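You operate a simulated robot arm through the tools that you are given. There is no shell and no other tool. Be economical: measure what you need, move in short steps, check, and stop when the job is done.

The job below is to be done with a simulated two-armed robot. You get a single attempt, and the scene is never put back.

JOB
Hold the yellow tub on the top of the wooden coil table steady with one hand and put the sample jar marked "ALU" from the low shelf of the carton rack in it with the other.

Only the result counts: the job must be done as asked and must still hold three seconds after the hand-in. Knocking over, shifting, dropping, spilling or breaking anything else fails it.

ROBOT AND FRAMES
Two 7-joint arms with two-finger parallel grippers on one trunk, on a base that drives. Base frame: it is fixed to the floor where the robot stands at the start and does not move with it; the origin is under the middle of the robot, x ahead of it, y to its left, z up. Units: m, rad, N and s.
The left shoulder is at the start at [0.133, 0.174, 1.027], the right one opposite. With the tool pointing down near the work surface each hand reaches from about 0.1 to 0.6 m from the robot's upright axis, wherever it stands, measured 20 degrees to its own side. Places, roughly: yellow tub [0.75, 3, 1]. Payload 3.6 kg a hand.
Tool frame (each hand has its own): the origin (TCP) lies between the finger pads and is the grasp point; the fingertips stand 0.03 m ahead of it; z points along the fingers, y is the line along which they close. Largest opening 0.11 m; finger width 0.02, thickness 0.01; the body of the gripper, 0.048 by 0.112 m, starts 0.055 m behind the TCP.
Orientation is that of the tool frame in the base frame, as [roll, pitch, yaw] about the fixed x, y, z axes, in that order (R = Rz(yaw) Ry(pitch) Rx(roll)). With the fingers straight down and closing along the base's y, the tool's x points along the base's -x, its y along +y and its z along -z.

CONTROLS
- The arms move only by the tool apply_moves. It takes "left_plan", "right_plan" or both (then of equal length, played together; a hand with none holds still); each is a list that holds one entry, the list of rows, each a list of 7 numbers: the shift along the tool's x, y, z in m, then the turn, a rotation vector about the tool's x, y, z in rad, then the closure, from 0 (fully open) to 1 (shut). In form: [[[dx, dy, dz, ax, ay, az, claw], ...]]. A call has 1 to 20 rows; each row is the pose to reach, as a shift and turn from the pose commanded when the call began, along the tool's axes at that moment. Each row takes 0.2 s and may step no farther than 0.05 m and 0.15 rad from the row before; otherwise, or with a gripper value out of range, the whole call is refused. Where a pose cannot be reached the arm comes as near as it can. A force on the tool above 40 N (or 10 N above the force at the start of the call, whichever is more), or a blocked arm, ends the call early, and 0.2 s more pass. Each finger travels about 0.153 m/s and halts on what it meets, pressing with about 40 N; the grip force reading is that of the motor and also rises with nothing between the fingers. The clock runs only during rows and for 0.2 s after the last one: add rows that repeat a pose to give the fingers time. It gives the time, the measured TCP pose, the force on the tool (base axes), the opening and the grip force at its end, in the units of the frame above (readings bear some noise), with the torque about the TCP (base axes, N m) and any sound that the robot's microphone picked up.
- Cameras (640 x 400 px; columns grow to the right, rows downward): "scene" is now at [0.2051, -0.0304, 1.1567]; the picture's right is [-0.51, -0.86, 0.00], its down [-0.80, 0.48, -0.36] and it looks along [0.31, -0.19, -0.93] (base axes); focal length 275 px, centre (320, 200). "left" rides on the left gripper at [0.073, -0.017, -0.103] in its tool frame; the picture's right is [0.23, 0.97, 0.00], its down [-0.76, 0.18, -0.62] and it looks along [-0.61, 0.14, 0.78] (tool axes); focal length 222 px, centre (320, 200). "right" rides on the right gripper at [0.072, 0.017, -0.103] in its tool frame; the picture's right is [-0.23, 0.97, 0.00], its down [-0.76, -0.18, -0.62] and it looks along [-0.61, -0.14, 0.78] (tool axes); focal length 222 px, centre (320, 200). There is no depth. A picture from a camera that has moved, and an enlarged one, comes with that camera's place and axes in the base frame and with its lens.
- camera(camera): a new picture of that camera. The clock stands still meanwhile.
- lift_body(by): slides the trunk up (or, below 0, down) by that many m; the arms and the scene camera ride with it, the base frame stays. It gives what a move gives, with no picture.
- drive_base(legs): drives the robot by 1 to 6 legs, each [ahead, left, turn to the left] in m, m and rad, along the robot's own axes; the way and the turn of a leg run together, so that a leg with both is an arc; at most 1.5 m and 3.142 rad a leg. The arms and the cameras ride along, it lands a little off, and it stops where it bumps. It gives what a move gives.
- turn_head(pan, tilt): turns the head with the scene camera to pan (to the left, within 1.501 rad either way) and tilt (down, from -0.506 to 1.204), counted from straight ahead of the robot. It gives what a move gives.
- zoom(camera, box): a new picture of the part [left, top, right, bottom] of that camera's present view, enlarged. The clock stands still meanwhile.
- finish_job(): hands the job in; it is judged then, once.

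Work in short steps. Places have to be worked out from the pictures, the camera data and where the tool is seen: move nearer, look again, correct. Check each grasp and each placing, and mend what went wrong. You have 120 turns and 92 pictures in all, those below and enlarged ones among them. Open the grippers and draw the arms clear of the work before you hand the job in, unless the task says otherwise; then end with one line.

The tools are called after "Emit:" as name(argument=value, ...) on one line, values as JSON. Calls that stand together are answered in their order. apply_moves: Moves the arms, as the interface text tells. Its arguments: {"type":"object","properties":{"left_plan":{"type":"array","items":{"type":"array","items":{"type":"array","items":{"type":"number"}}}},"right_plan":{"type":"array","items":{"type":"array","items":{"type":"array","items":{"type":"number"}}}}},"required":[]} The other tools are called the same way: lift_body (by) slides the trunk up or down; drive_base (legs) drives the base; turn_head (pan, tilt) turns the head that bears the scene camera; camera (camera) takes a picture; zoom (camera, box) takes an enlarged picture of a part of a camera's view; finish_job () hands the job in.

At the start:

```text
t: 0.0
left_position: [0.2549, 0.1189, 0.5808]
left_ee_rot: [2.845, -0.023, 2.977]
left_wrist_force: [0.5, -0.9, 0.3]
left_ft_torque: [-0.02, -0.03, -0.03]
left_gripper_width: 0.1101
left_grasp_force: 0.1
right_position: [0.3085, -0.2732, 0.6648]
right_ee_rot: [-3.141, 0.0, -3.141]
right_wrist_force: [-0.2, 0.0, 0.3]
right_ft_torque: [-0.02, 0.0, 0.0]
right_gripper_width: 0.1098
right_grasp_force: 0.1
trunk travel left (down, up): [-0.147, 0.616]
robot x, y, heading: [-0.0014, 0.0029, 0.003]
head pan, tilt: [-0.539, 1.201]
```

scene: 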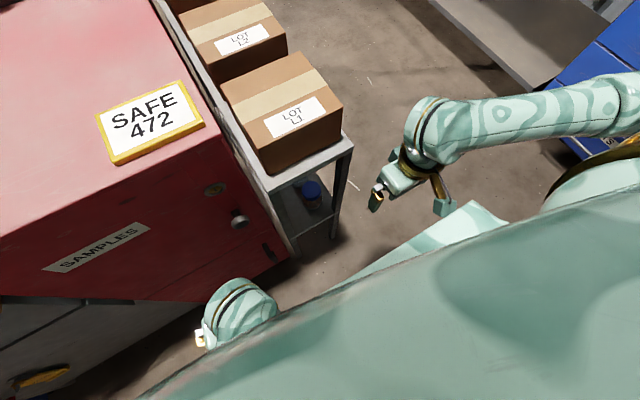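
right: 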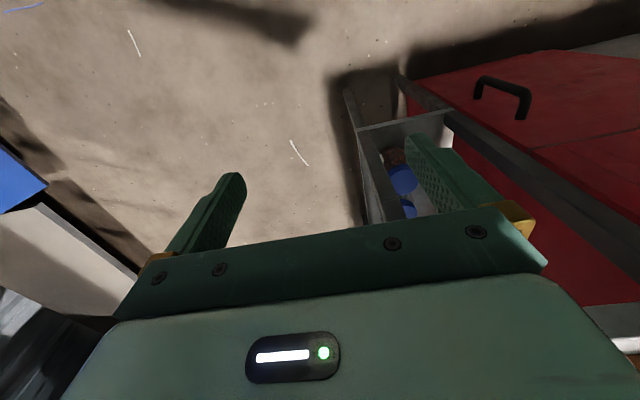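
left: 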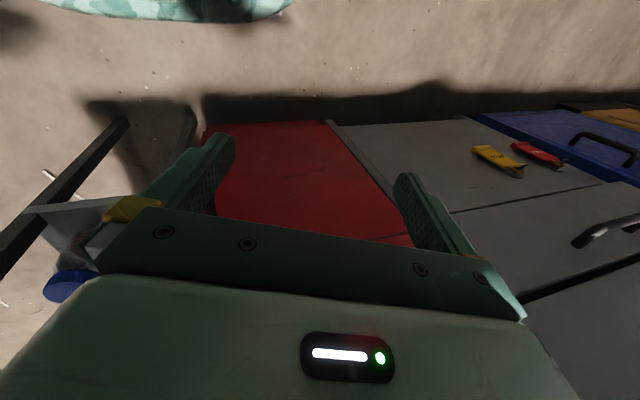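

The first view shows the safe and the carton rack close ahead, with blue-lidded jars on its low shelf. I'll raise the head to get an overview.

Emit:
turn_head(pan=0.0, tilt=0.6)

Emit:
camera(camera="scene")

Emit:
turn_head(pan=1.2, tilt=0.4)

Emit:
camera(camera="scene")

```text
t: 1.0
left_position: [0.2557, 0.1198, 0.5814]
left_ee_rot: [2.841, -0.026, 2.973]
left_wrist_force: [-0.9, -0.3, 0.1]
left_ft_torque: [0.0, -0.02, -0.02]
left_gripper_width: 0.1098
left_grasp_force: 0.0
right_position: [0.3088, -0.2733, 0.665]
right_ee_rot: [3.141, -0.001, -3.14]
right_wrist_force: [0.2, 0.2, 0.5]
right_ft_torque: [0.0, -0.01, 0.02]
right_gripper_width: 0.1103
right_grasp_force: 0.0
trunk travel left (down, up): [-0.147, 0.616]
robot x, y, heading: [-0.0, 0.0021, -0.002]
head pan, tilt: [0.0, 0.6]
```

```text
88 pictures are left
camera scene: at [0.2456, -0.0018, 1.2012], right [0.0, -1.0, 0.0], down [-0.57, 0.0, -0.82], along [0.82, 0.0, -0.57], focal length 275 px, centre (320, 200)
```

scene: 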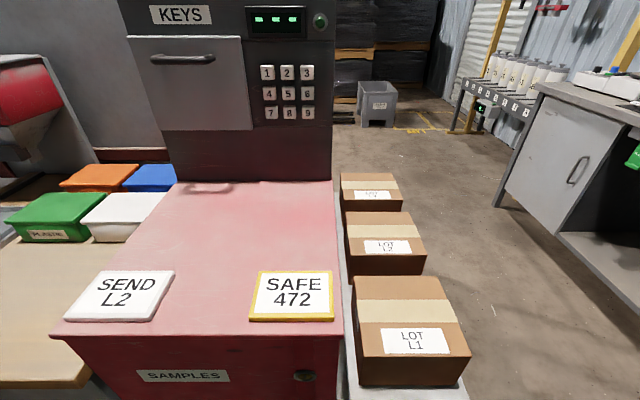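

```text
t: 2.4
left_position: [0.2554, 0.1206, 0.5811]
left_ee_rot: [2.842, -0.023, 2.975]
left_wrist_force: [-0.5, 0.0, -0.3]
left_ft_torque: [-0.03, 0.03, 0.03]
left_gripper_width: 0.1102
left_grasp_force: 0.0
right_position: [0.3096, -0.2731, 0.6649]
right_ee_rot: [-3.141, 0.002, 3.141]
right_wrist_force: [-0.5, -0.4, -0.3]
right_ft_torque: [0.01, -0.04, 0.01]
right_gripper_width: 0.11
right_grasp_force: 0.1
trunk travel left (down, up): [-0.147, 0.616]
robot x, y, heading: [0.0027, 0.0049, -0.001]
head pan, tilt: [1.201, 0.4]
```

```text
87 pictures are left
camera scene: at [0.1908, 0.0847, 1.2196], right [0.93, -0.36, 0.0], down [-0.14, -0.36, -0.92], along [0.33, 0.86, -0.39], focal length 275 px, centre (320, 200)
```

scene: 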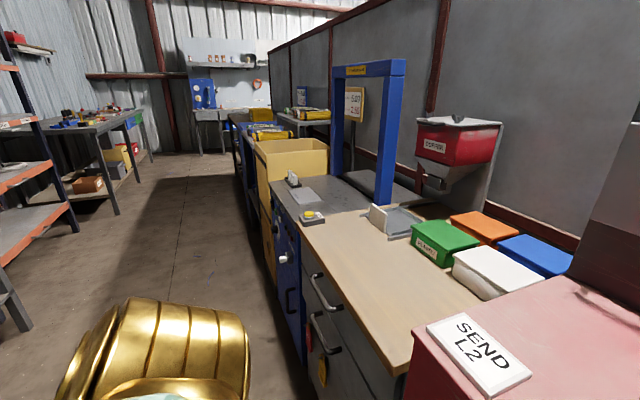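

The rack runs away from me to the right of the safe, with the cartons on top. I'll look at its low shelf from here.

Emit:
turn_head(pan=-0.4, tilt=1.1)

Emit:
camera(camera="scene")

Emit:
zoom(camera="right", box=[300, 60, 560, 240])

```text
t: 4.1
left_position: [0.256, 0.121, 0.5802]
left_ee_rot: [2.841, -0.026, 2.973]
left_wrist_force: [0.2, -0.1, -0.3]
left_ft_torque: [-0.02, 0.01, 0.02]
left_gripper_width: 0.1101
left_grasp_force: 0.1
right_position: [0.3074, -0.2729, 0.6642]
right_ee_rot: [-3.14, -0.001, -3.141]
right_wrist_force: [0.5, 0.2, -0.1]
right_ft_torque: [0.01, 0.01, -0.01]
right_gripper_width: 0.1101
right_grasp_force: 0.0
trunk travel left (down, up): [-0.147, 0.616]
robot x, y, heading: [0.0012, -0.0024, -0.001]
head pan, tilt: [-0.4, 1.1]
```

```text
86 pictures are left
camera scene: at [0.2154, -0.0262, 1.1627], right [-0.39, -0.92, 0.0], down [-0.82, 0.35, -0.45], along [0.42, -0.18, -0.89], focal length 275 px, centre (320, 200)
```

scene: 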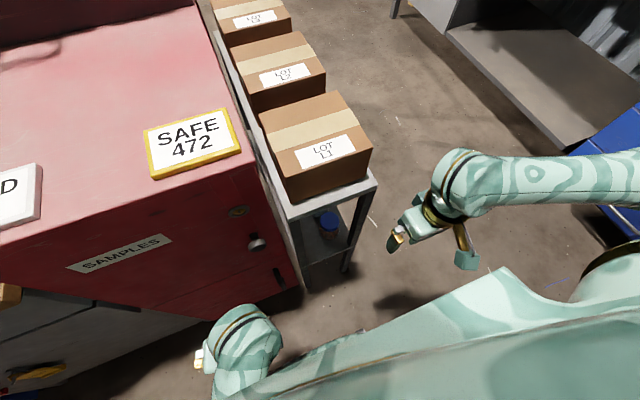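

```text
2.22 times, centred on (430, 150) of right
camera zoom: at [0.2353, -0.2571, 0.7682], right [0.23, 0.97, 0.0], down [0.76, -0.18, 0.62], along [0.61, -0.14, -0.78], focal length 494 px, centre (76, 311)
```

zoom: 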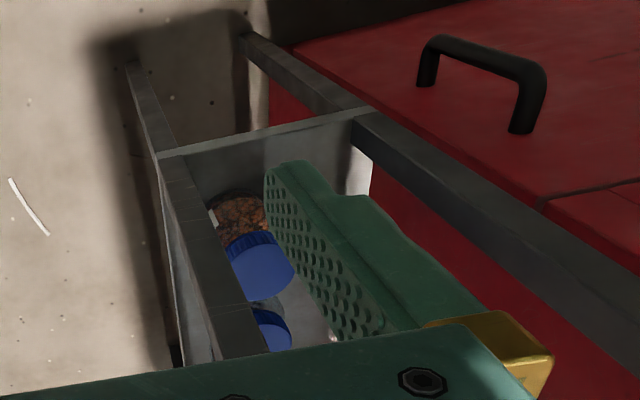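

The jar lid triangulates to about (0.48, -0.17, 0.44). I need room to work, so I'll check the space beside and behind me before backing up.

Emit:
turn_head(pan=1.5, tilt=0.5)

Emit:
camera(camera="scene")

Emit:
turn_head(pan=-1.5, tilt=0.5)

Emit:
camera(camera="scene")

```text
t: 5.9
left_position: [0.2557, 0.1207, 0.5804]
left_ee_rot: [2.841, -0.025, 2.974]
left_wrist_force: [1.0, -0.1, -0.1]
left_ft_torque: [-0.02, -0.02, -0.02]
left_gripper_width: 0.11
left_grasp_force: 0.1
right_position: [0.3078, -0.2737, 0.6653]
right_ee_rot: [-3.141, -0.001, -3.141]
right_wrist_force: [-0.3, 0.0, 0.4]
right_ft_torque: [0.01, 0.02, -0.02]
right_gripper_width: 0.1099
right_grasp_force: 0.1
trunk travel left (down, up): [-0.147, 0.616]
robot x, y, heading: [0.0011, 0.0012, 0.008]
head pan, tilt: [1.499, 0.499]
```

```text
84 pictures are left
camera scene: at [0.1638, 0.0891, 1.2104], right [1.0, -0.07, 0.0], down [-0.03, -0.48, -0.88], along [0.06, 0.88, -0.48], focal length 275 px, centre (320, 200)
```

scene: 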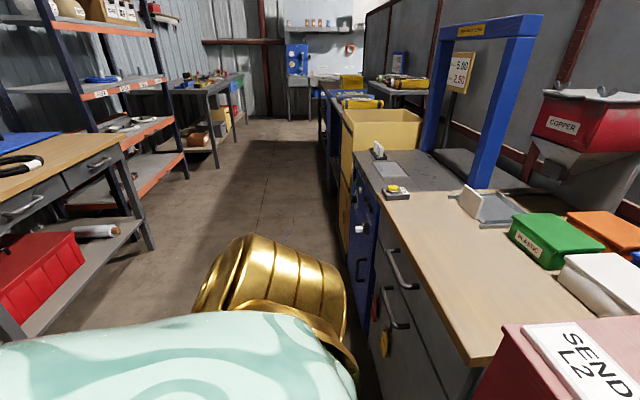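

```text
t: 8.5
left_position: [0.2548, 0.1197, 0.5809]
left_ee_rot: [2.841, -0.025, 2.974]
left_wrist_force: [0.8, 0.3, -0.3]
left_ft_torque: [-0.04, -0.01, 0.0]
left_gripper_width: 0.1098
left_grasp_force: 0.1
right_position: [0.3088, -0.273, 0.6642]
right_ee_rot: [-3.14, 0.001, 3.14]
right_wrist_force: [-0.1, -0.2, -0.5]
right_ft_torque: [-0.03, 0.0, 0.0]
right_gripper_width: 0.11
right_grasp_force: 0.0
trunk travel left (down, up): [-0.147, 0.616]
robot x, y, heading: [-0.0003, -0.0034, 0.0]
head pan, tilt: [-1.499, 0.499]
```

```text
83 pictures are left
camera scene: at [0.1637, -0.0924, 1.2104], right [-1.0, -0.07, 0.0], down [-0.03, 0.48, -0.88], along [0.06, -0.88, -0.48], focal length 275 px, centre (320, 200)
```

scene: 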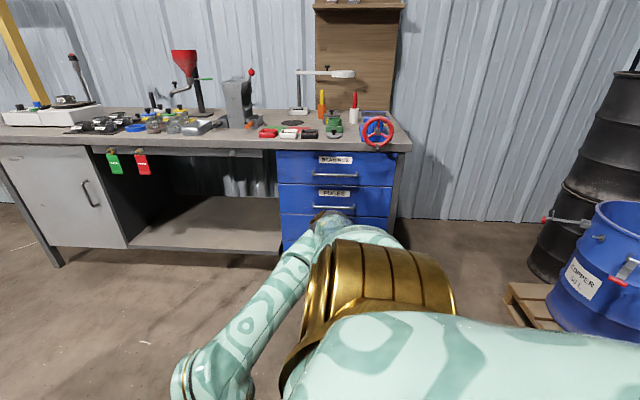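

Space behind looks clear. I'll back up 0.3 m and look at the rack's low shelf.

Emit:
drive_base(legs=[[-0.3, 0, 0]])

Emit:
turn_head(pan=-0.2, tilt=0.9)

Emit:
camera(camera="scene")

Emit:
camera(camera="right")

```text
t: 10.6
left_position: [-0.045, 0.122, 0.5811]
left_ee_rot: [2.841, -0.025, 2.974]
left_wrist_force: [-0.7, -0.2, -0.2]
left_ft_torque: [-0.01, 0.06, -0.02]
left_gripper_width: 0.1099
left_grasp_force: 0.1
right_position: [0.0089, -0.2727, 0.6641]
right_ee_rot: [3.141, 0.001, -3.141]
right_wrist_force: [0.6, 0.5, -0.5]
right_ft_torque: [0.01, -0.02, 0.03]
right_gripper_width: 0.11
right_grasp_force: 0.0
trunk travel left (down, up): [-0.147, 0.616]
robot x, y, heading: [-0.2995, 0.0003, -0.006]
head pan, tilt: [-1.499, 0.499]
```

```text
t: 12.1
left_position: [-0.0458, 0.1209, 0.5805]
left_ee_rot: [2.842, -0.027, 2.974]
left_wrist_force: [-0.1, 0.1, 0.0]
left_ft_torque: [0.0, 0.0, -0.02]
left_gripper_width: 0.1099
left_grasp_force: 0.0
right_position: [0.0096, -0.2732, 0.6665]
right_ee_rot: [-3.141, 0.002, -3.14]
right_wrist_force: [-0.2, -0.1, -0.2]
right_ft_torque: [-0.02, 0.01, 0.0]
right_gripper_width: 0.1099
right_grasp_force: 0.1
trunk travel left (down, up): [-0.147, 0.616]
robot x, y, heading: [-0.3019, 0.0004, -0.003]
head pan, tilt: [-0.201, 0.901]
```

```text
82 pictures are left
camera scene: at [-0.0686, -0.0167, 1.1766], right [-0.2, -0.98, 0.0], down [-0.77, 0.16, -0.62], along [0.61, -0.12, -0.78], focal length 275 px, centre (320, 200)
```

scene: 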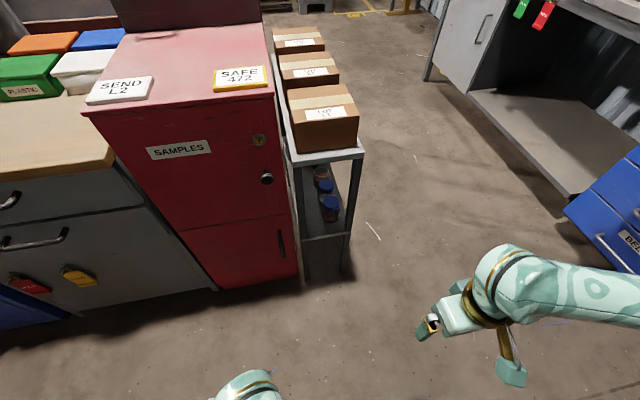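

```text
81 pictures are left
camera right: at [-0.0643, -0.257, 0.7682], right [0.23, 0.97, 0.0], down [0.76, -0.18, 0.62], along [0.61, -0.14, -0.78], focal length 222 px, centre (320, 200)
```

right: 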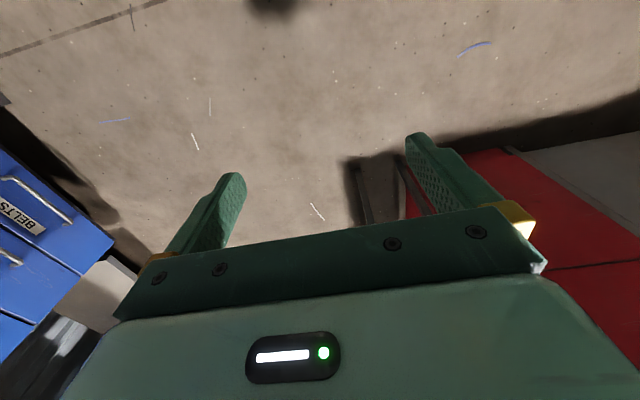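

I can see two or three jars in the rack's low bay. I'll zoom in on them.

Emit:
zoom(camera="scene", box=[260, 120, 388, 280])

```text
2.50 times, centred on (324, 200) of scene
camera zoom: at [-0.0686, -0.0167, 1.1766], right [-0.2, -0.98, 0.0], down [-0.77, 0.16, -0.62], along [0.61, -0.12, -0.78], focal length 687 px, centre (310, 200)
```

zoom: 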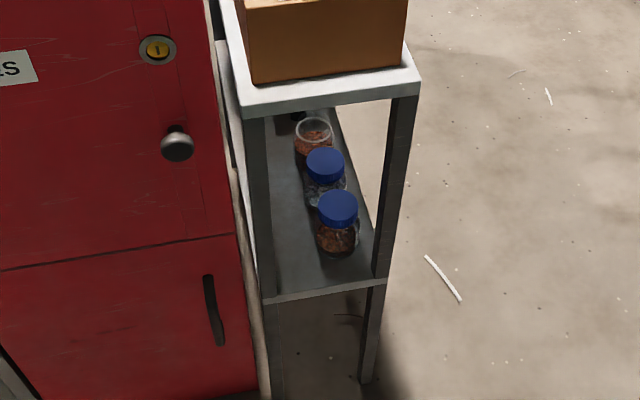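

Estimates: the rack spans y from -0.05 to -0.23 with its end at x≈0.42. The low shelf is at z≈0.33, the top at z≈0.71, and the jars are at x≈0.49, 0.575 and 0.64. The side facing -y is open, so I'll turn left, back down the aisle, and look from there.

Emit:
drive_base(legs=[[0, 0, 1.5708], [-0.72, 0, 0], [0, -0.45, 0]])

Emit:
turn_head(pan=-0.5, tilt=0.8)

Emit:
camera(camera="scene")

```text
t: 22.1
left_position: [0.0301, -0.465, 0.5796]
left_ee_rot: [2.841, -0.024, -1.743]
left_wrist_force: [-0.2, 0.1, 0.6]
left_ft_torque: [0.04, 0.0, 0.0]
left_gripper_width: 0.1097
left_grasp_force: 0.0
right_position: [0.4245, -0.4156, 0.6642]
right_ee_rot: [3.141, 0.0, -1.578]
right_wrist_force: [0.1, 0.2, -0.4]
right_ft_torque: [0.03, 0.03, 0.01]
right_gripper_width: 0.1101
right_grasp_force: 0.2
trunk travel left (down, up): [-0.147, 0.616]
robot x, y, heading: [0.1526, -0.7205, 1.567]
head pan, tilt: [-0.201, 0.901]
```

```text
t: 22.9
left_position: [0.03, -0.4667, 0.5808]
left_ee_rot: [2.841, -0.023, -1.744]
left_wrist_force: [-0.5, -0.2, -0.2]
left_ft_torque: [0.02, -0.02, 0.05]
left_gripper_width: 0.1099
left_grasp_force: 0.0
right_position: [0.4236, -0.4148, 0.6647]
right_ee_rot: [3.141, 0.0, -1.577]
right_wrist_force: [-0.3, 0.5, 0.3]
right_ft_torque: [0.0, 0.04, -0.03]
right_gripper_width: 0.11
right_grasp_force: 0.0
trunk travel left (down, up): [-0.147, 0.616]
robot x, y, heading: [0.1521, -0.7214, 1.57]
head pan, tilt: [-0.499, 0.799]
```

```text
79 pictures are left
camera scene: at [0.1898, -0.4959, 1.1844], right [0.88, -0.48, 0.0], down [-0.35, -0.63, -0.7], along [0.34, 0.61, -0.72], focal length 275 px, centre (320, 200)
```

scene: 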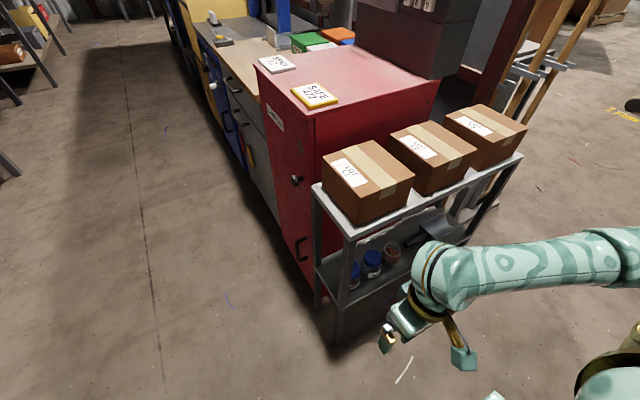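

Emit:
zoom(camera="scene", box=[300, 210, 460, 310])

```text
4.00 times, centred on (380, 260) of scene
camera zoom: at [0.1898, -0.4959, 1.1844], right [0.88, -0.48, 0.0], down [-0.35, -0.63, -0.7], along [0.34, 0.61, -0.72], focal length 1100 px, centre (80, -40)
```

zoom: 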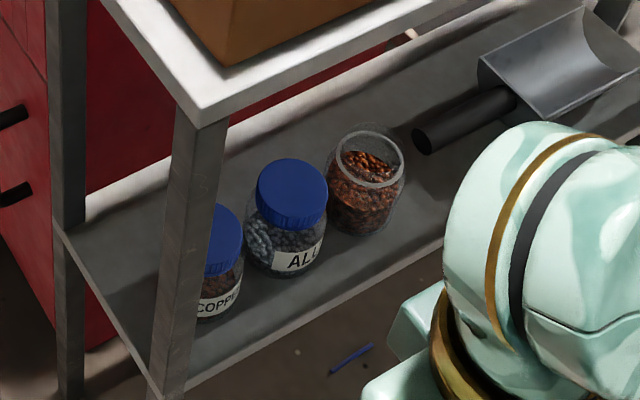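

"ALU" is the middle jar, with lid centre about (0.565, -0.166, 0.44). I'll shift the robot right by 0.2 m and lower the trunk to get a good approach with the right hand.

Emit:
drive_base(legs=[[0, -0.2, 0]])

Emit:
lift_body(by=-0.14)

Emit:
turn_head(pan=-0.4, tilt=0.85)

Emit:
camera(camera="scene")

Emit:
camera(camera="right")

```text
t: 24.5
left_position: [0.2299, -0.466, 0.5809]
left_ee_rot: [2.842, -0.024, -1.741]
left_wrist_force: [0.4, -0.1, 0.3]
left_ft_torque: [-0.01, 0.01, 0.0]
left_gripper_width: 0.1103
left_grasp_force: 0.0
right_position: [0.6243, -0.4148, 0.6644]
right_ee_rot: [3.141, 0.002, -1.576]
right_wrist_force: [0.1, -0.1, 0.3]
right_ft_torque: [0.01, 0.01, 0.02]
right_gripper_width: 0.1102
right_grasp_force: 0.1
trunk travel left (down, up): [-0.147, 0.616]
robot x, y, heading: [0.348, -0.7189, 1.569]
head pan, tilt: [-0.499, 0.799]
```

```text
t: 25.4
left_position: [0.1809, -0.4717, 0.4983]
left_ee_rot: [2.718, -0.051, -1.834]
left_wrist_force: [0.1, -0.6, 0.0]
left_ft_torque: [0.0, -0.02, -0.01]
left_gripper_width: 0.1101
left_grasp_force: 0.1
right_position: [0.6233, -0.4198, 0.5816]
right_ee_rot: [-3.141, -0.081, -1.574]
right_wrist_force: [0.4, 0.5, 0.7]
right_ft_torque: [0.01, -0.01, 0.02]
right_gripper_width: 0.1098
right_grasp_force: 0.1
trunk travel left (down, up): [-0.078, 0.685]
robot x, y, heading: [0.3465, -0.7244, 1.567]
head pan, tilt: [-0.499, 0.799]
stopped: the arm was blocked; the commanded pose is now the measured one
```

```text
t: 26.1
left_position: [0.1825, -0.4709, 0.4996]
left_ee_rot: [2.72, -0.05, -1.834]
left_wrist_force: [0.0, 0.0, -0.9]
left_ft_torque: [0.02, 0.0, 0.01]
left_gripper_width: 0.1102
left_grasp_force: 0.0
right_position: [0.6236, -0.4187, 0.5806]
right_ee_rot: [3.141, -0.079, -1.575]
right_wrist_force: [0.7, 0.6, 0.1]
right_ft_torque: [-0.04, 0.0, 0.0]
right_gripper_width: 0.11
right_grasp_force: 0.1
trunk travel left (down, up): [-0.078, 0.685]
robot x, y, heading: [0.3467, -0.7224, 1.568]
head pan, tilt: [-0.4, 0.85]
```

```text
77 pictures are left
camera scene: at [0.3808, -0.453, 1.1064], right [0.92, -0.39, 0.0], down [-0.29, -0.69, -0.66], along [0.26, 0.61, -0.75], focal length 275 px, centre (320, 200)
```

scene: 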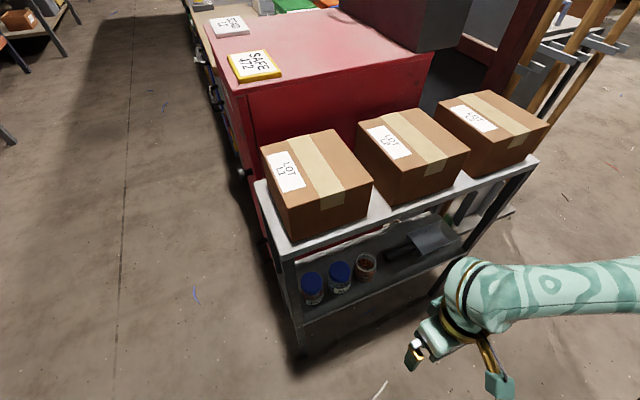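

```text
76 pictures are left
camera right: at [0.6053, -0.4839, 0.6905], right [-0.97, 0.23, -0.02], down [0.18, 0.81, 0.56], along [0.14, 0.54, -0.83], focal length 222 px, centre (320, 200)
```

right: 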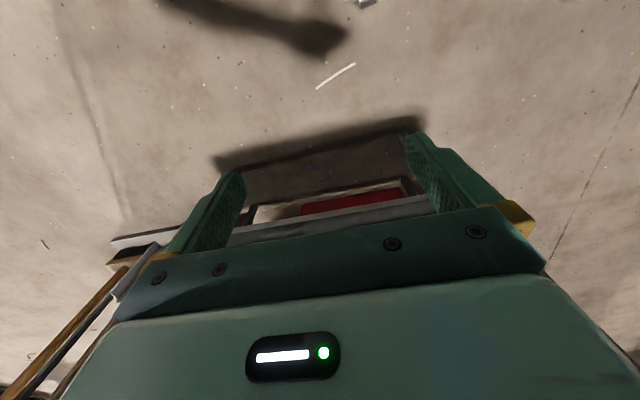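

The trunk stopped after about 0.07 m because an arm touched the robot itself. That's low enough. I'll zoom on the jars from this new viewpoint to triangulate them.

Emit:
zoom(camera="scene", box=[280, 235, 408, 315])

```text
5.00 times, centred on (344, 275) of scene
camera zoom: at [0.3808, -0.453, 1.1064], right [0.92, -0.39, 0.0], down [-0.29, -0.69, -0.66], along [0.26, 0.61, -0.75], focal length 1375 px, centre (200, -175)
```

zoom: 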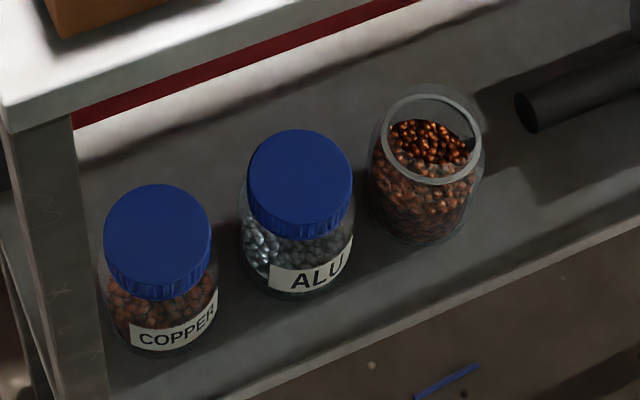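

The refined ALU lid top is centred near (0.566, -0.160, 0.435), the lid is about 55 mm across, and the neighbours sit ±0.081 m away in x. I'll tilt the right tool 45° forward-down, bring it to a standoff 0.2 m back, and narrow the opening to about 70 mm.

Emit:
apply_moves(right_plan=[[[-0.016, 0.008, 0, 0, -0.124, 0, 0.1], [-0.033, 0.016, 0, 0, -0.248, 0, 0.2], [-0.05, 0.025, 0, 0, -0.372, 0, 0.36], [-0.067, 0.033, 0, 0, -0.496, 0, 0.36], [-0.084, 0.041, 0, 0, -0.62, 0, 0.36], [-0.101, 0.05, 0, 0, -0.744, 0, 0.36], [-0.118, 0.058, 0, 0, -0.865, 0, 0.36], [-0.118, 0.058, 0, 0, -0.865, 0, 0.36]]])

Emit:
camera(camera="right")

Emit:
camera(camera="scene")

```text
t: 27.9
left_position: [0.1825, -0.4713, 0.4988]
left_ee_rot: [2.72, -0.05, -1.836]
left_wrist_force: [-0.2, -0.6, -0.1]
left_ft_torque: [0.01, 0.0, 0.0]
left_gripper_width: 0.11
left_grasp_force: 0.1
right_position: [0.5659, -0.3022, 0.5713]
right_ee_rot: [-3.14, 0.785, -1.571]
right_wrist_force: [-0.2, 0.8, 0.5]
right_ft_torque: [-0.07, -0.02, -0.01]
right_gripper_width: 0.0702
right_grasp_force: 0.1
right hand out of reach, approached as far as the arm can: row 1, 2, 3
trunk travel left (down, up): [-0.078, 0.685]
robot x, y, heading: [0.3476, -0.7225, 1.563]
head pan, tilt: [-0.4, 0.85]
```

```text
74 pictures are left
camera right: at [0.5472, -0.4266, 0.5935], right [-0.97, 0.16, 0.16], down [0.18, 0.1, 0.98], along [0.14, 0.98, -0.12], focal length 222 px, centre (320, 200)
```

right: 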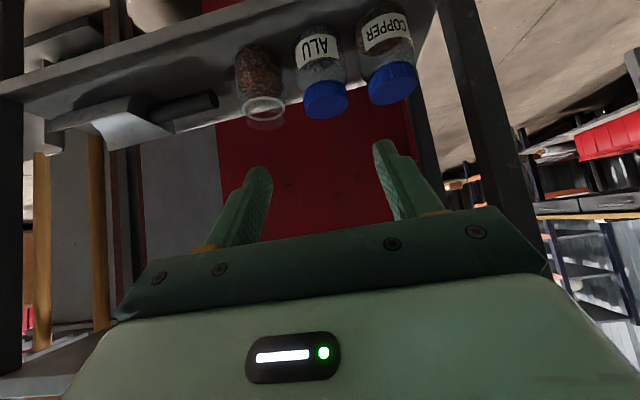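

```text
73 pictures are left
camera scene: at [0.3807, -0.453, 1.1064], right [0.92, -0.39, 0.0], down [-0.29, -0.69, -0.66], along [0.26, 0.61, -0.75], focal length 275 px, centre (320, 200)
```

scene: 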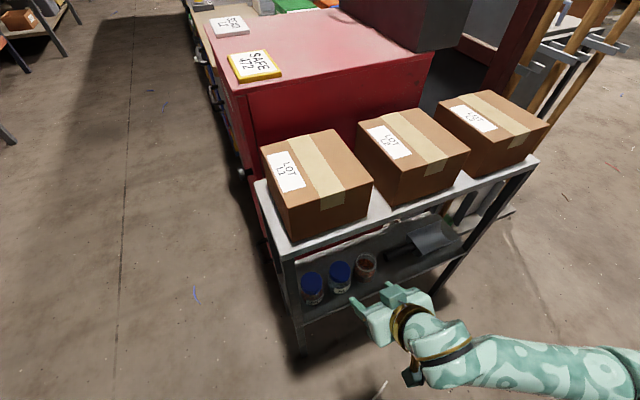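

In the wrist view, which is upside down, the ALU jar sits between the finger lines. I'll zoom to measure it precisely.

Emit:
zoom(camera="right", box=[220, 0, 440, 138])

```text
2.90 times, centred on (330, 69) of right
camera zoom: at [0.5472, -0.4266, 0.5935], right [-0.97, 0.16, 0.16], down [0.18, 0.1, 0.98], along [0.14, 0.98, -0.12], focal length 644 px, centre (291, 580)
```

zoom: 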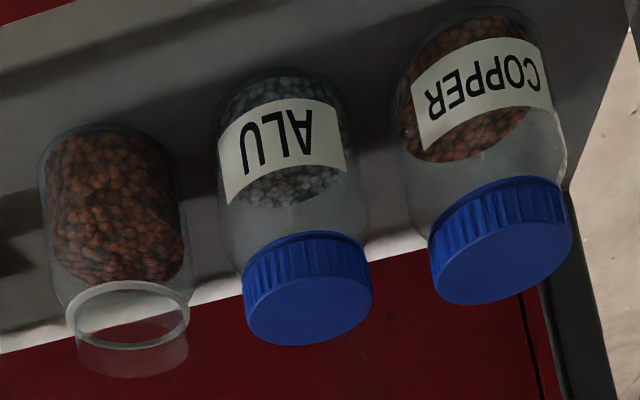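

The wrist view puts the lid centre at x≈0.557–0.566 and z≈0.436. I'll go 0.11 m along the tool axis with a small x correction, then check again.

Emit:
apply_moves(right_plan=[[[0, 0.002, 0.04, 0, 0, 0, 0.36], [0, 0.004, 0.08, 0, 0, 0, 0.36], [0, 0.004, 0.11, 0, 0, 0, 0.36], [0, 0.004, 0.11, 0, 0, 0, 0.36]]])

Emit:
camera(camera="right")

Emit:
zoom(camera="scene", box=[280, 235, 408, 315])

```text
t: 28.9
left_position: [0.1807, -0.4698, 0.4988]
left_ee_rot: [2.719, -0.049, -1.834]
left_wrist_force: [0.4, -0.7, 0.2]
left_ft_torque: [-0.02, 0.01, 0.01]
left_gripper_width: 0.1101
left_grasp_force: 0.0
right_position: [0.562, -0.2222, 0.4943]
right_ee_rot: [-3.141, 0.785, -1.573]
right_wrist_force: [-0.1, -0.1, 0.7]
right_ft_torque: [-0.02, -0.01, -0.01]
right_gripper_width: 0.0707
right_grasp_force: 0.0
trunk travel left (down, up): [-0.078, 0.685]
robot x, y, heading: [0.3549, -0.724, 1.572]
head pan, tilt: [-0.4, 0.85]
```

```text
71 pictures are left
camera right: at [0.5435, -0.3481, 0.5166], right [-0.97, 0.16, 0.16], down [0.18, 0.1, 0.98], along [0.14, 0.98, -0.12], focal length 222 px, centre (320, 200)
```

right: 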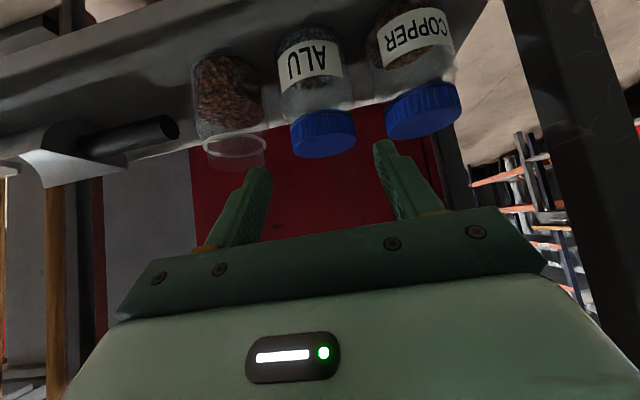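

```text
5.00 times, centred on (344, 275) of scene
camera zoom: at [0.3807, -0.453, 1.1064], right [0.92, -0.39, 0.0], down [-0.29, -0.69, -0.66], along [0.26, 0.61, -0.75], focal length 1375 px, centre (200, -175)
```

zoom: 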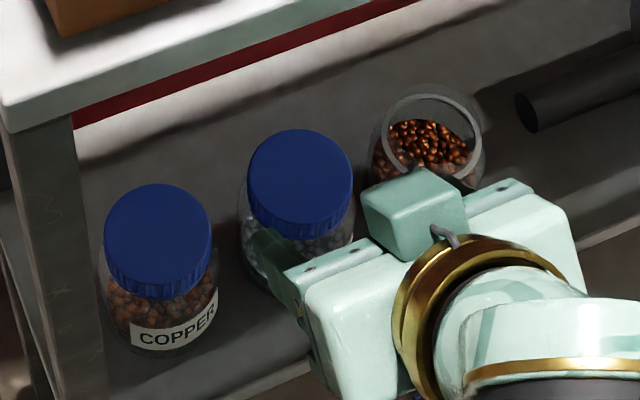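

Two wrist views agree on the lid at x≈0.557, y≈-0.162, top z≈0.44. I'll advance 0.05 m, re-centred in x, and check the finger clearances.

Emit:
apply_moves(right_plan=[[[0, 0.0045, 0.02, 0, 0, 0, 0.36], [0, 0.0045, 0.05, 0, 0, 0, 0.36], [0, 0.0045, 0.05, 0, 0, 0, 0.36]]])

Emit:
zoom(camera="right", box=[180, 40, 500, 240])

Emit:
zoom(camera="scene", box=[280, 235, 408, 315])

```text
t: 29.7
left_position: [0.1806, -0.4699, 0.4982]
left_ee_rot: [2.72, -0.049, -1.835]
left_wrist_force: [0.6, -0.6, 0.1]
left_ft_torque: [0.0, 0.02, -0.01]
left_gripper_width: 0.1098
left_grasp_force: 0.1
right_position: [0.5573, -0.1879, 0.4575]
right_ee_rot: [3.14, 0.786, -1.572]
right_wrist_force: [0.0, 0.0, 0.0]
right_ft_torque: [-0.03, 0.01, 0.02]
right_gripper_width: 0.0702
right_grasp_force: 0.2
trunk travel left (down, up): [-0.078, 0.685]
robot x, y, heading: [0.3487, -0.7224, 1.564]
head pan, tilt: [-0.4, 0.85]
```

```text
2.00 times, centred on (340, 140) of right
camera zoom: at [0.5391, -0.3134, 0.4811], right [-0.97, 0.16, 0.16], down [0.18, 0.1, 0.98], along [0.14, 0.98, -0.12], focal length 444 px, centre (280, 320)
```

zoom: 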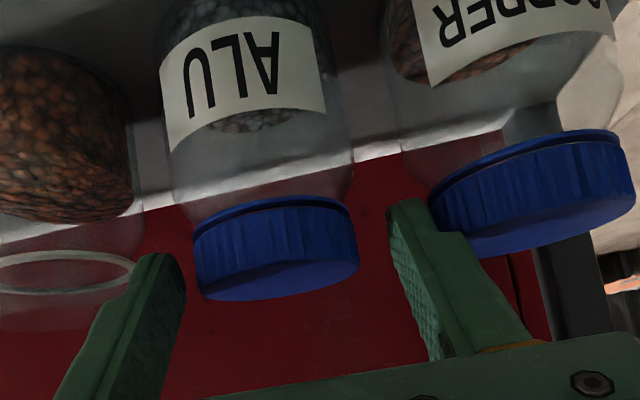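

```text
5.00 times, centred on (344, 275) of scene
camera zoom: at [0.3806, -0.4529, 1.1064], right [0.92, -0.39, 0.0], down [-0.29, -0.69, -0.66], along [0.26, 0.61, -0.75], focal length 1375 px, centre (200, -175)
```

zoom: 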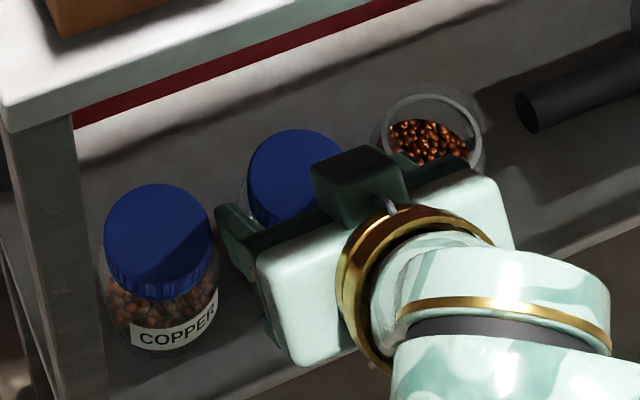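

The fingers straddle the lid with clearance on both sides, and the wrist view suggests the lid band is a bit higher, z≈0.432–0.448. I'll advance to TCP z≈0.439 at the lid centre, then close.

Emit:
apply_moves(right_plan=[[[-0.0053, 0, 0.01, 0, 0, 0, 0.36], [-0.0053, 0, 0.0315, 0, 0, 0, 0.36], [-0.0053, 0, 0.0315, 0, 0, 0, 0.36]]])

Emit:
zoom(camera="right", box=[180, 40, 500, 240])

```text
t: 30.5
left_position: [0.1817, -0.4715, 0.4991]
left_ee_rot: [2.719, -0.05, -1.834]
left_wrist_force: [-0.1, -0.6, 1.0]
left_ft_torque: [0.01, -0.01, 0.03]
left_gripper_width: 0.11
left_grasp_force: 0.0
right_position: [0.5566, -0.1615, 0.4399]
right_ee_rot: [3.141, 0.783, -1.572]
right_wrist_force: [-0.2, -0.5, -0.1]
right_ft_torque: [-0.03, 0.01, 0.01]
right_gripper_width: 0.0703
right_grasp_force: 0.1
trunk travel left (down, up): [-0.078, 0.685]
robot x, y, heading: [0.3508, -0.7229, 1.569]
head pan, tilt: [-0.4, 0.85]
```

```text
2.00 times, centred on (340, 140) of right
camera zoom: at [0.539, -0.2881, 0.4623], right [-0.97, 0.16, 0.16], down [0.18, 0.1, 0.98], along [0.14, 0.98, -0.12], focal length 444 px, centre (280, 320)
```

zoom: 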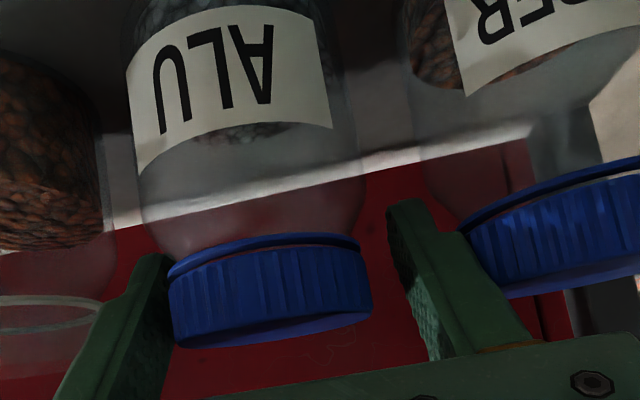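

The lid sits between the pads, about 2–3 mm off-centre. I'll nudge it and close.

Emit:
apply_moves(right_plan=[[[0, -0.002, 0, 0, 0, 0, 0.36], [0, -0.002, 0, 0, 0, 0, 0.45], [0, -0.002, 0, 0, 0, 0, 0.55], [0, -0.002, 0, 0, 0, 0, 1], [0, -0.002, 0, 0, 0, 0, 1], [0, -0.002, 0, 0, 0, 0, 1]]])

Emit:
zoom(camera="right", box=[180, 40, 500, 240])

```text
t: 31.9
left_position: [0.1817, -0.4702, 0.4986]
left_ee_rot: [2.719, -0.051, -1.834]
left_wrist_force: [0.0, -0.1, -0.2]
left_ft_torque: [-0.04, -0.01, -0.04]
left_gripper_width: 0.1101
left_grasp_force: 0.0
right_position: [0.559, -0.1623, 0.442]
right_ee_rot: [3.14, 0.787, -1.575]
right_wrist_force: [1.6, 1.6, 6.2]
right_ft_torque: [0.24, 0.01, -0.02]
right_gripper_width: 0.053
right_grasp_force: 39.8
trunk travel left (down, up): [-0.078, 0.685]
robot x, y, heading: [0.3489, -0.7225, 1.565]
head pan, tilt: [-0.4, 0.85]
```

```text
2.00 times, centred on (340, 140) of right
camera zoom: at [0.5412, -0.2877, 0.4628], right [-0.97, 0.16, 0.16], down [0.18, 0.1, 0.98], along [0.14, 0.98, -0.12], focal length 444 px, centre (280, 320)
```

zoom: 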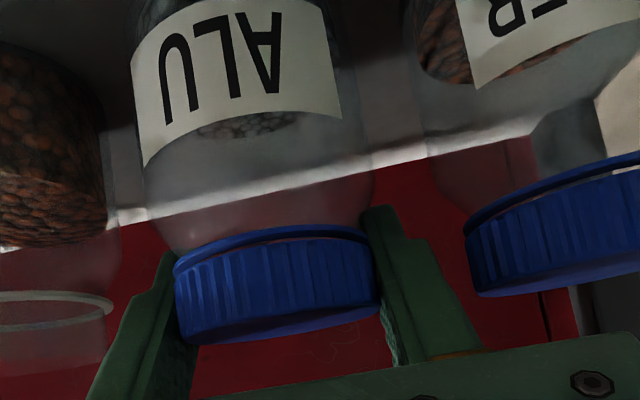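

The grasp holds at 53 mm and 40 N. I'll lift straight up by 0.03 m and check.

Emit:
apply_moves(right_plan=[[[-0.004, 0, -0.004, 0, 0, 0, 1], [-0.011, 0, -0.011, 0, 0, 0, 1], [-0.022, 0, -0.022, 0, 0, 0, 1], [-0.022, 0, -0.022, 0, 0, 0, 1]]])

Emit:
camera(camera="right")

```text
t: 32.9
left_position: [0.1822, -0.4712, 0.4984]
left_ee_rot: [2.721, -0.053, -1.835]
left_wrist_force: [0.1, 0.1, 0.1]
left_ft_torque: [0.01, 0.0, -0.02]
left_gripper_width: 0.11
left_grasp_force: 0.0
right_position: [0.5586, -0.1631, 0.4704]
right_ee_rot: [3.141, 0.783, -1.573]
right_wrist_force: [-0.1, 0.1, 0.3]
right_ft_torque: [-0.01, 0.03, 0.0]
right_gripper_width: 0.0
right_grasp_force: 38.3
trunk travel left (down, up): [-0.078, 0.685]
robot x, y, heading: [0.3516, -0.7196, 1.568]
head pan, tilt: [-0.4, 0.85]
```

```text
65 pictures are left
camera right: at [0.5412, -0.2878, 0.4926], right [-0.97, 0.16, 0.16], down [0.18, 0.1, 0.98], along [0.14, 0.98, -0.13], focal length 222 px, centre (320, 200)
```

right: 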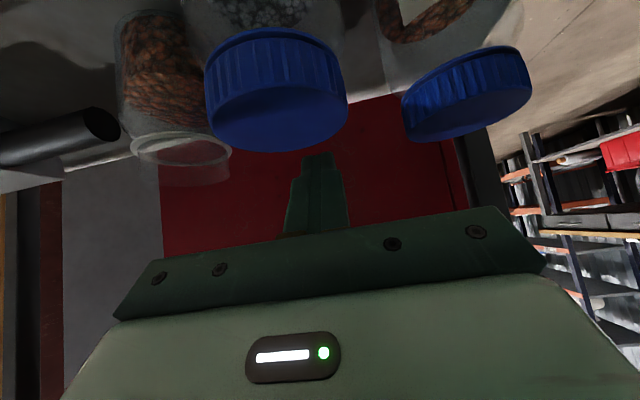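

The fingers slipped off the lid and the jar seems to have slid slightly toward me. I'll look before doing anything else.

Emit:
zoom(camera="scene", box=[280, 235, 408, 315])

Emit:
zoom(camera="right", box=[100, 0, 548, 280])

```text
5.00 times, centred on (344, 275) of scene
camera zoom: at [0.3807, -0.4528, 1.1062], right [0.92, -0.39, 0.0], down [-0.29, -0.69, -0.66], along [0.26, 0.61, -0.75], focal length 1375 px, centre (200, -175)
```

zoom: 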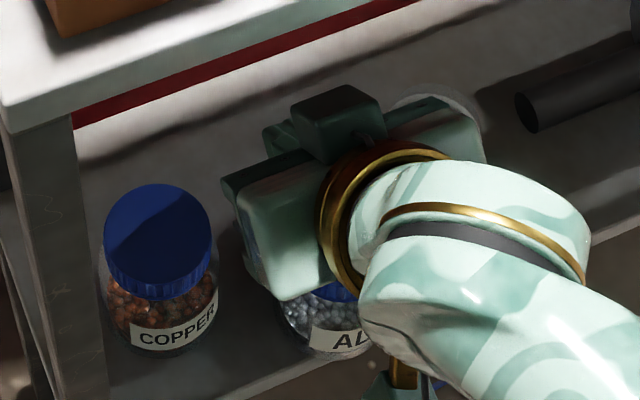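

```text
1.43 times, centred on (324, 140) of right
camera zoom: at [0.5412, -0.2878, 0.4926], right [-0.97, 0.16, 0.16], down [0.18, 0.1, 0.98], along [0.14, 0.98, -0.13], focal length 317 px, centre (314, 286)
```

zoom: 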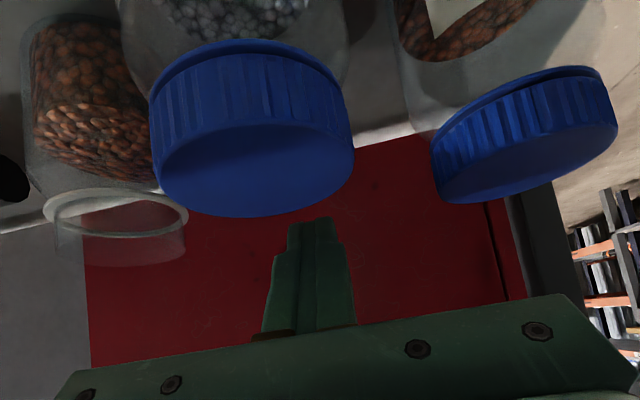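

The jar is upright but slid about 4 cm toward the shelf edge, because the pads closed behind the lid centre and squeezed it out. I'll raise, withdraw clear of the lid, and re-measure.

Emit:
apply_moves(right_plan=[[[-0.012, 0, -0.012, 0, 0, 0, 1], [-0.027, 0, -0.027, 0, 0, 0, 1], [-0.027, 0, -0.027, 0, 0, 0, 1], [0.001, 0, -0.055, 0, 0, 0, 1], [0.029, 0, -0.083, 0, 0, 0, 1], [0.057, 0, -0.111, 0, 0, 0, 0.9], [0.085, 0, -0.139, 0, 0, 0, 0.6], [0.085, 0, -0.139, 0, 0, 0, 0.3], [0.085, 0, -0.139, 0, 0, 0, 0.3]]])

Emit:
camera(camera="right")

Emit:
zoom(camera="scene", box=[280, 235, 408, 315])

```text
t: 34.9
left_position: [0.1807, -0.4704, 0.4988]
left_ee_rot: [2.72, -0.049, -1.834]
left_wrist_force: [0.1, 0.3, -0.3]
left_ft_torque: [-0.03, 0.0, 0.02]
left_gripper_width: 0.1102
left_grasp_force: 0.0
right_position: [0.5593, -0.3205, 0.5088]
right_ee_rot: [-3.14, 0.786, -1.572]
right_wrist_force: [0.1, 0.0, -0.2]
right_ft_torque: [0.02, -0.01, 0.03]
right_gripper_width: 0.0769
right_grasp_force: 0.1
trunk travel left (down, up): [-0.078, 0.685]
robot x, y, heading: [0.3472, -0.7222, 1.567]
head pan, tilt: [-0.4, 0.85]
```

```text
62 pictures are left
camera right: at [0.5406, -0.4458, 0.5321], right [-0.97, 0.16, 0.16], down [0.18, 0.1, 0.98], along [0.14, 0.98, -0.12], focal length 222 px, centre (320, 200)
```

right: 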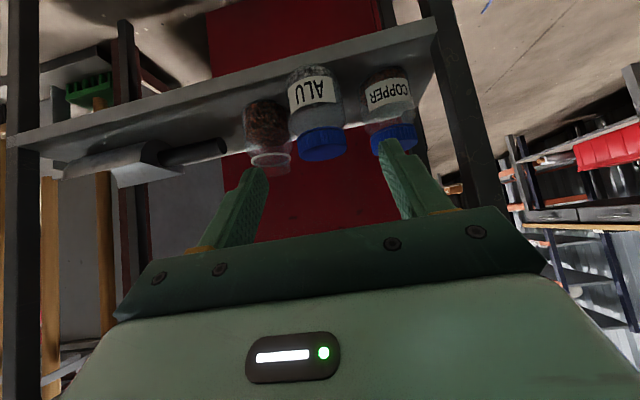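

```text
5.00 times, centred on (344, 275) of scene
camera zoom: at [0.3806, -0.453, 1.1064], right [0.92, -0.39, 0.0], down [-0.29, -0.69, -0.66], along [0.26, 0.61, -0.75], focal length 1375 px, centre (200, -175)
```

zoom: 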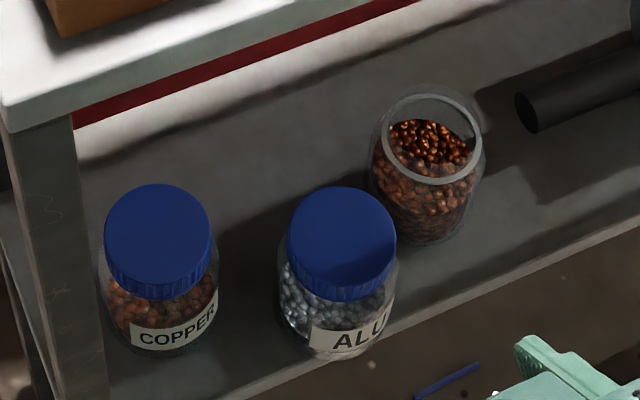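

The neighbours are untouched and ALU stands upright near the shelf edge. I'll flatten the tool tilt to 30° so the pads cover the lid centre more robustly, then measure from there.

Emit:
apply_moves(right_plan=[[[0, 0, 0, 0, -0.13, 0, 0.4], [0.0, 0, 0, 0, -0.262, 0, 0.4], [0.0, 0, 0, 0, -0.262, 0, 0.4]]])

Emit:
zoom(camera="right", box=[200, 60, 456, 220])

```text
t: 35.7
left_position: [0.1814, -0.4718, 0.4988]
left_ee_rot: [2.72, -0.05, -1.836]
left_wrist_force: [0.3, 0.2, 0.0]
left_ft_torque: [0.0, 0.0, -0.01]
left_gripper_width: 0.1098
left_grasp_force: 0.1
right_position: [0.5582, -0.3196, 0.5102]
right_ee_rot: [-3.14, 1.047, -1.573]
right_wrist_force: [0.3, -0.7, 0.8]
right_ft_torque: [-0.01, 0.0, -0.03]
right_gripper_width: 0.066
right_grasp_force: 0.1
trunk travel left (down, up): [-0.078, 0.685]
robot x, y, heading: [0.3498, -0.724, 1.573]
head pan, tilt: [-0.4, 0.85]
```

```text
2.50 times, centred on (328, 140) of right
camera zoom: at [0.5408, -0.4473, 0.4987], right [-0.97, 0.12, 0.2], down [0.18, -0.16, 0.97], along [0.14, 0.98, 0.14], focal length 555 px, centre (300, 350)
```

zoom: 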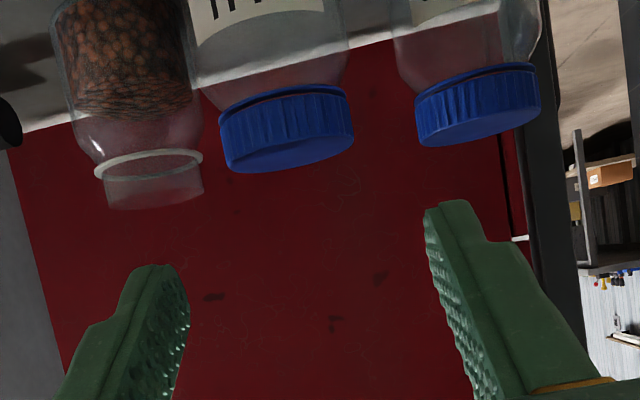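

Combining views, the lid centre is about (0.566, -0.199), spanning z 0.434–0.453. The earlier slip came from the tips wedging on the glass shoulder. I'll flatten further to 20°, sit slightly higher so only the lid is pinched, and stop 6 cm short to check.

Emit:
apply_moves(right_plan=[[[0.002, -0.003, 0.02, 0, -0.09, 0, 0.4], [0.006, -0.0078, 0.045, 0, -0.175, 0, 0.4], [0.0062, -0.0078, 0.0667, 0, -0.175, 0, 0.4], [0.0062, -0.0078, 0.0667, 0, -0.175, 0, 0.4]]])

Emit:
zoom(camera="right", box=[200, 60, 456, 220])

```text
t: 36.7
left_position: [0.1813, -0.4705, 0.4984]
left_ee_rot: [2.718, -0.05, -1.835]
left_wrist_force: [-0.9, 0.3, -0.5]
left_ft_torque: [0.01, 0.01, 0.02]
left_gripper_width: 0.1102
left_grasp_force: 0.1
right_position: [0.5652, -0.2668, 0.4713]
right_ee_rot: [-3.14, 1.223, -1.573]
right_wrist_force: [-0.4, -0.5, -0.4]
right_ft_torque: [-0.03, 0.0, -0.01]
right_gripper_width: 0.0663
right_grasp_force: 0.1
trunk travel left (down, up): [-0.078, 0.685]
robot x, y, heading: [0.3505, -0.7199, 1.568]
head pan, tilt: [-0.4, 0.85]
```

```text
2.50 times, centred on (328, 140) of right
camera zoom: at [0.5482, -0.3884, 0.439], right [-0.97, 0.08, 0.21], down [0.18, -0.33, 0.93], along [0.14, 0.94, 0.3], focal length 555 px, centre (300, 350)
```

zoom: 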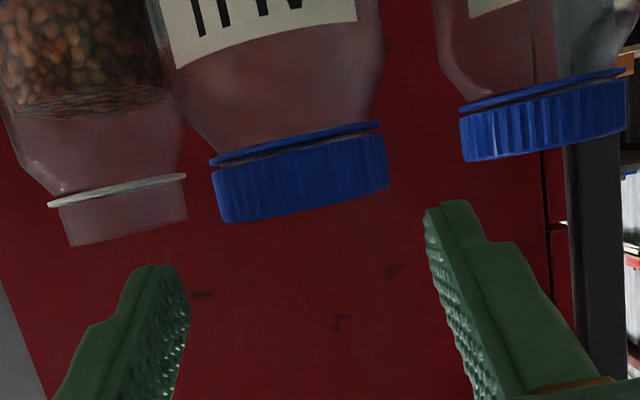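

The side view puts the lid at z 0.432–0.450 and x≈0.564, with y between -0.199 and -0.213. I'll advance so the pads cover that whole y range at lid height, and look before closing.

Emit:
apply_moves(right_plan=[[[0.003, 0.001, 0.02, 0, 0, 0, 0.4], [0.0033, 0.001, 0.045, 0, 0, 0, 0.4], [0.0033, 0.001, 0.0563, 0, 0, 0, 0.4], [0.0033, 0.001, 0.0563, 0, 0, 0, 0.4]]])

Emit:
camera(camera="right")

Emit:
zoom(camera="scene", box=[280, 235, 408, 315])

```text
t: 37.7
left_position: [0.1814, -0.4703, 0.4994]
left_ee_rot: [2.72, -0.047, -1.833]
left_wrist_force: [-0.3, 0.2, 0.1]
left_ft_torque: [0.01, 0.02, 0.03]
left_gripper_width: 0.1099
left_grasp_force: 0.1
right_position: [0.5642, -0.2141, 0.4498]
right_ee_rot: [-3.14, 1.222, -1.572]
right_wrist_force: [0.5, -0.9, 0.3]
right_ft_torque: [0.0, 0.03, 0.01]
right_gripper_width: 0.0658
right_grasp_force: 0.0
trunk travel left (down, up): [-0.078, 0.685]
robot x, y, heading: [0.3478, -0.7218, 1.569]
head pan, tilt: [-0.4, 0.85]
```

```text
58 pictures are left
camera right: at [0.5473, -0.3368, 0.4164], right [-0.97, 0.08, 0.21], down [0.18, -0.33, 0.93], along [0.14, 0.94, 0.3], focal length 222 px, centre (320, 200)
```

right: 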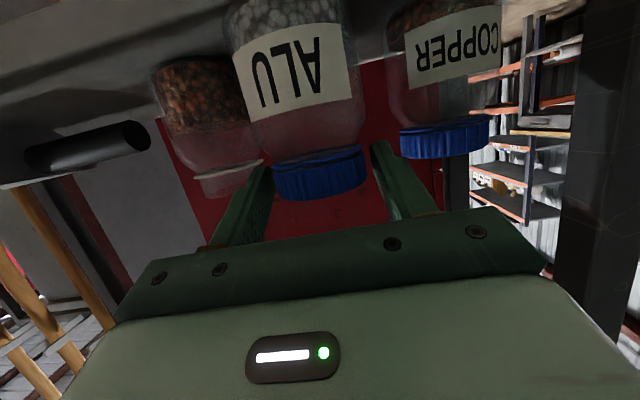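

```text
5.00 times, centred on (344, 275) of scene
camera zoom: at [0.3806, -0.453, 1.1064], right [0.92, -0.39, 0.0], down [-0.29, -0.69, -0.66], along [0.26, 0.61, -0.75], focal length 1375 px, centre (200, -175)
```

zoom: 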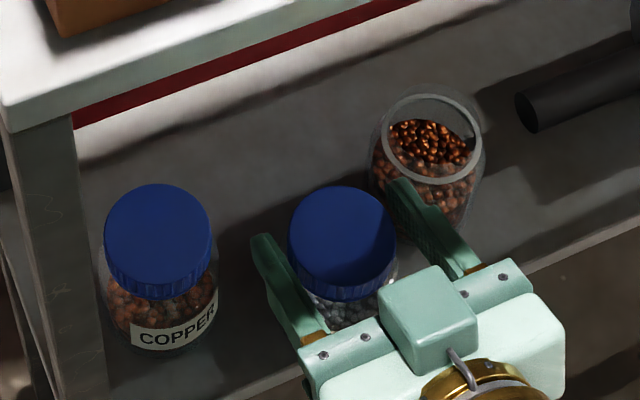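

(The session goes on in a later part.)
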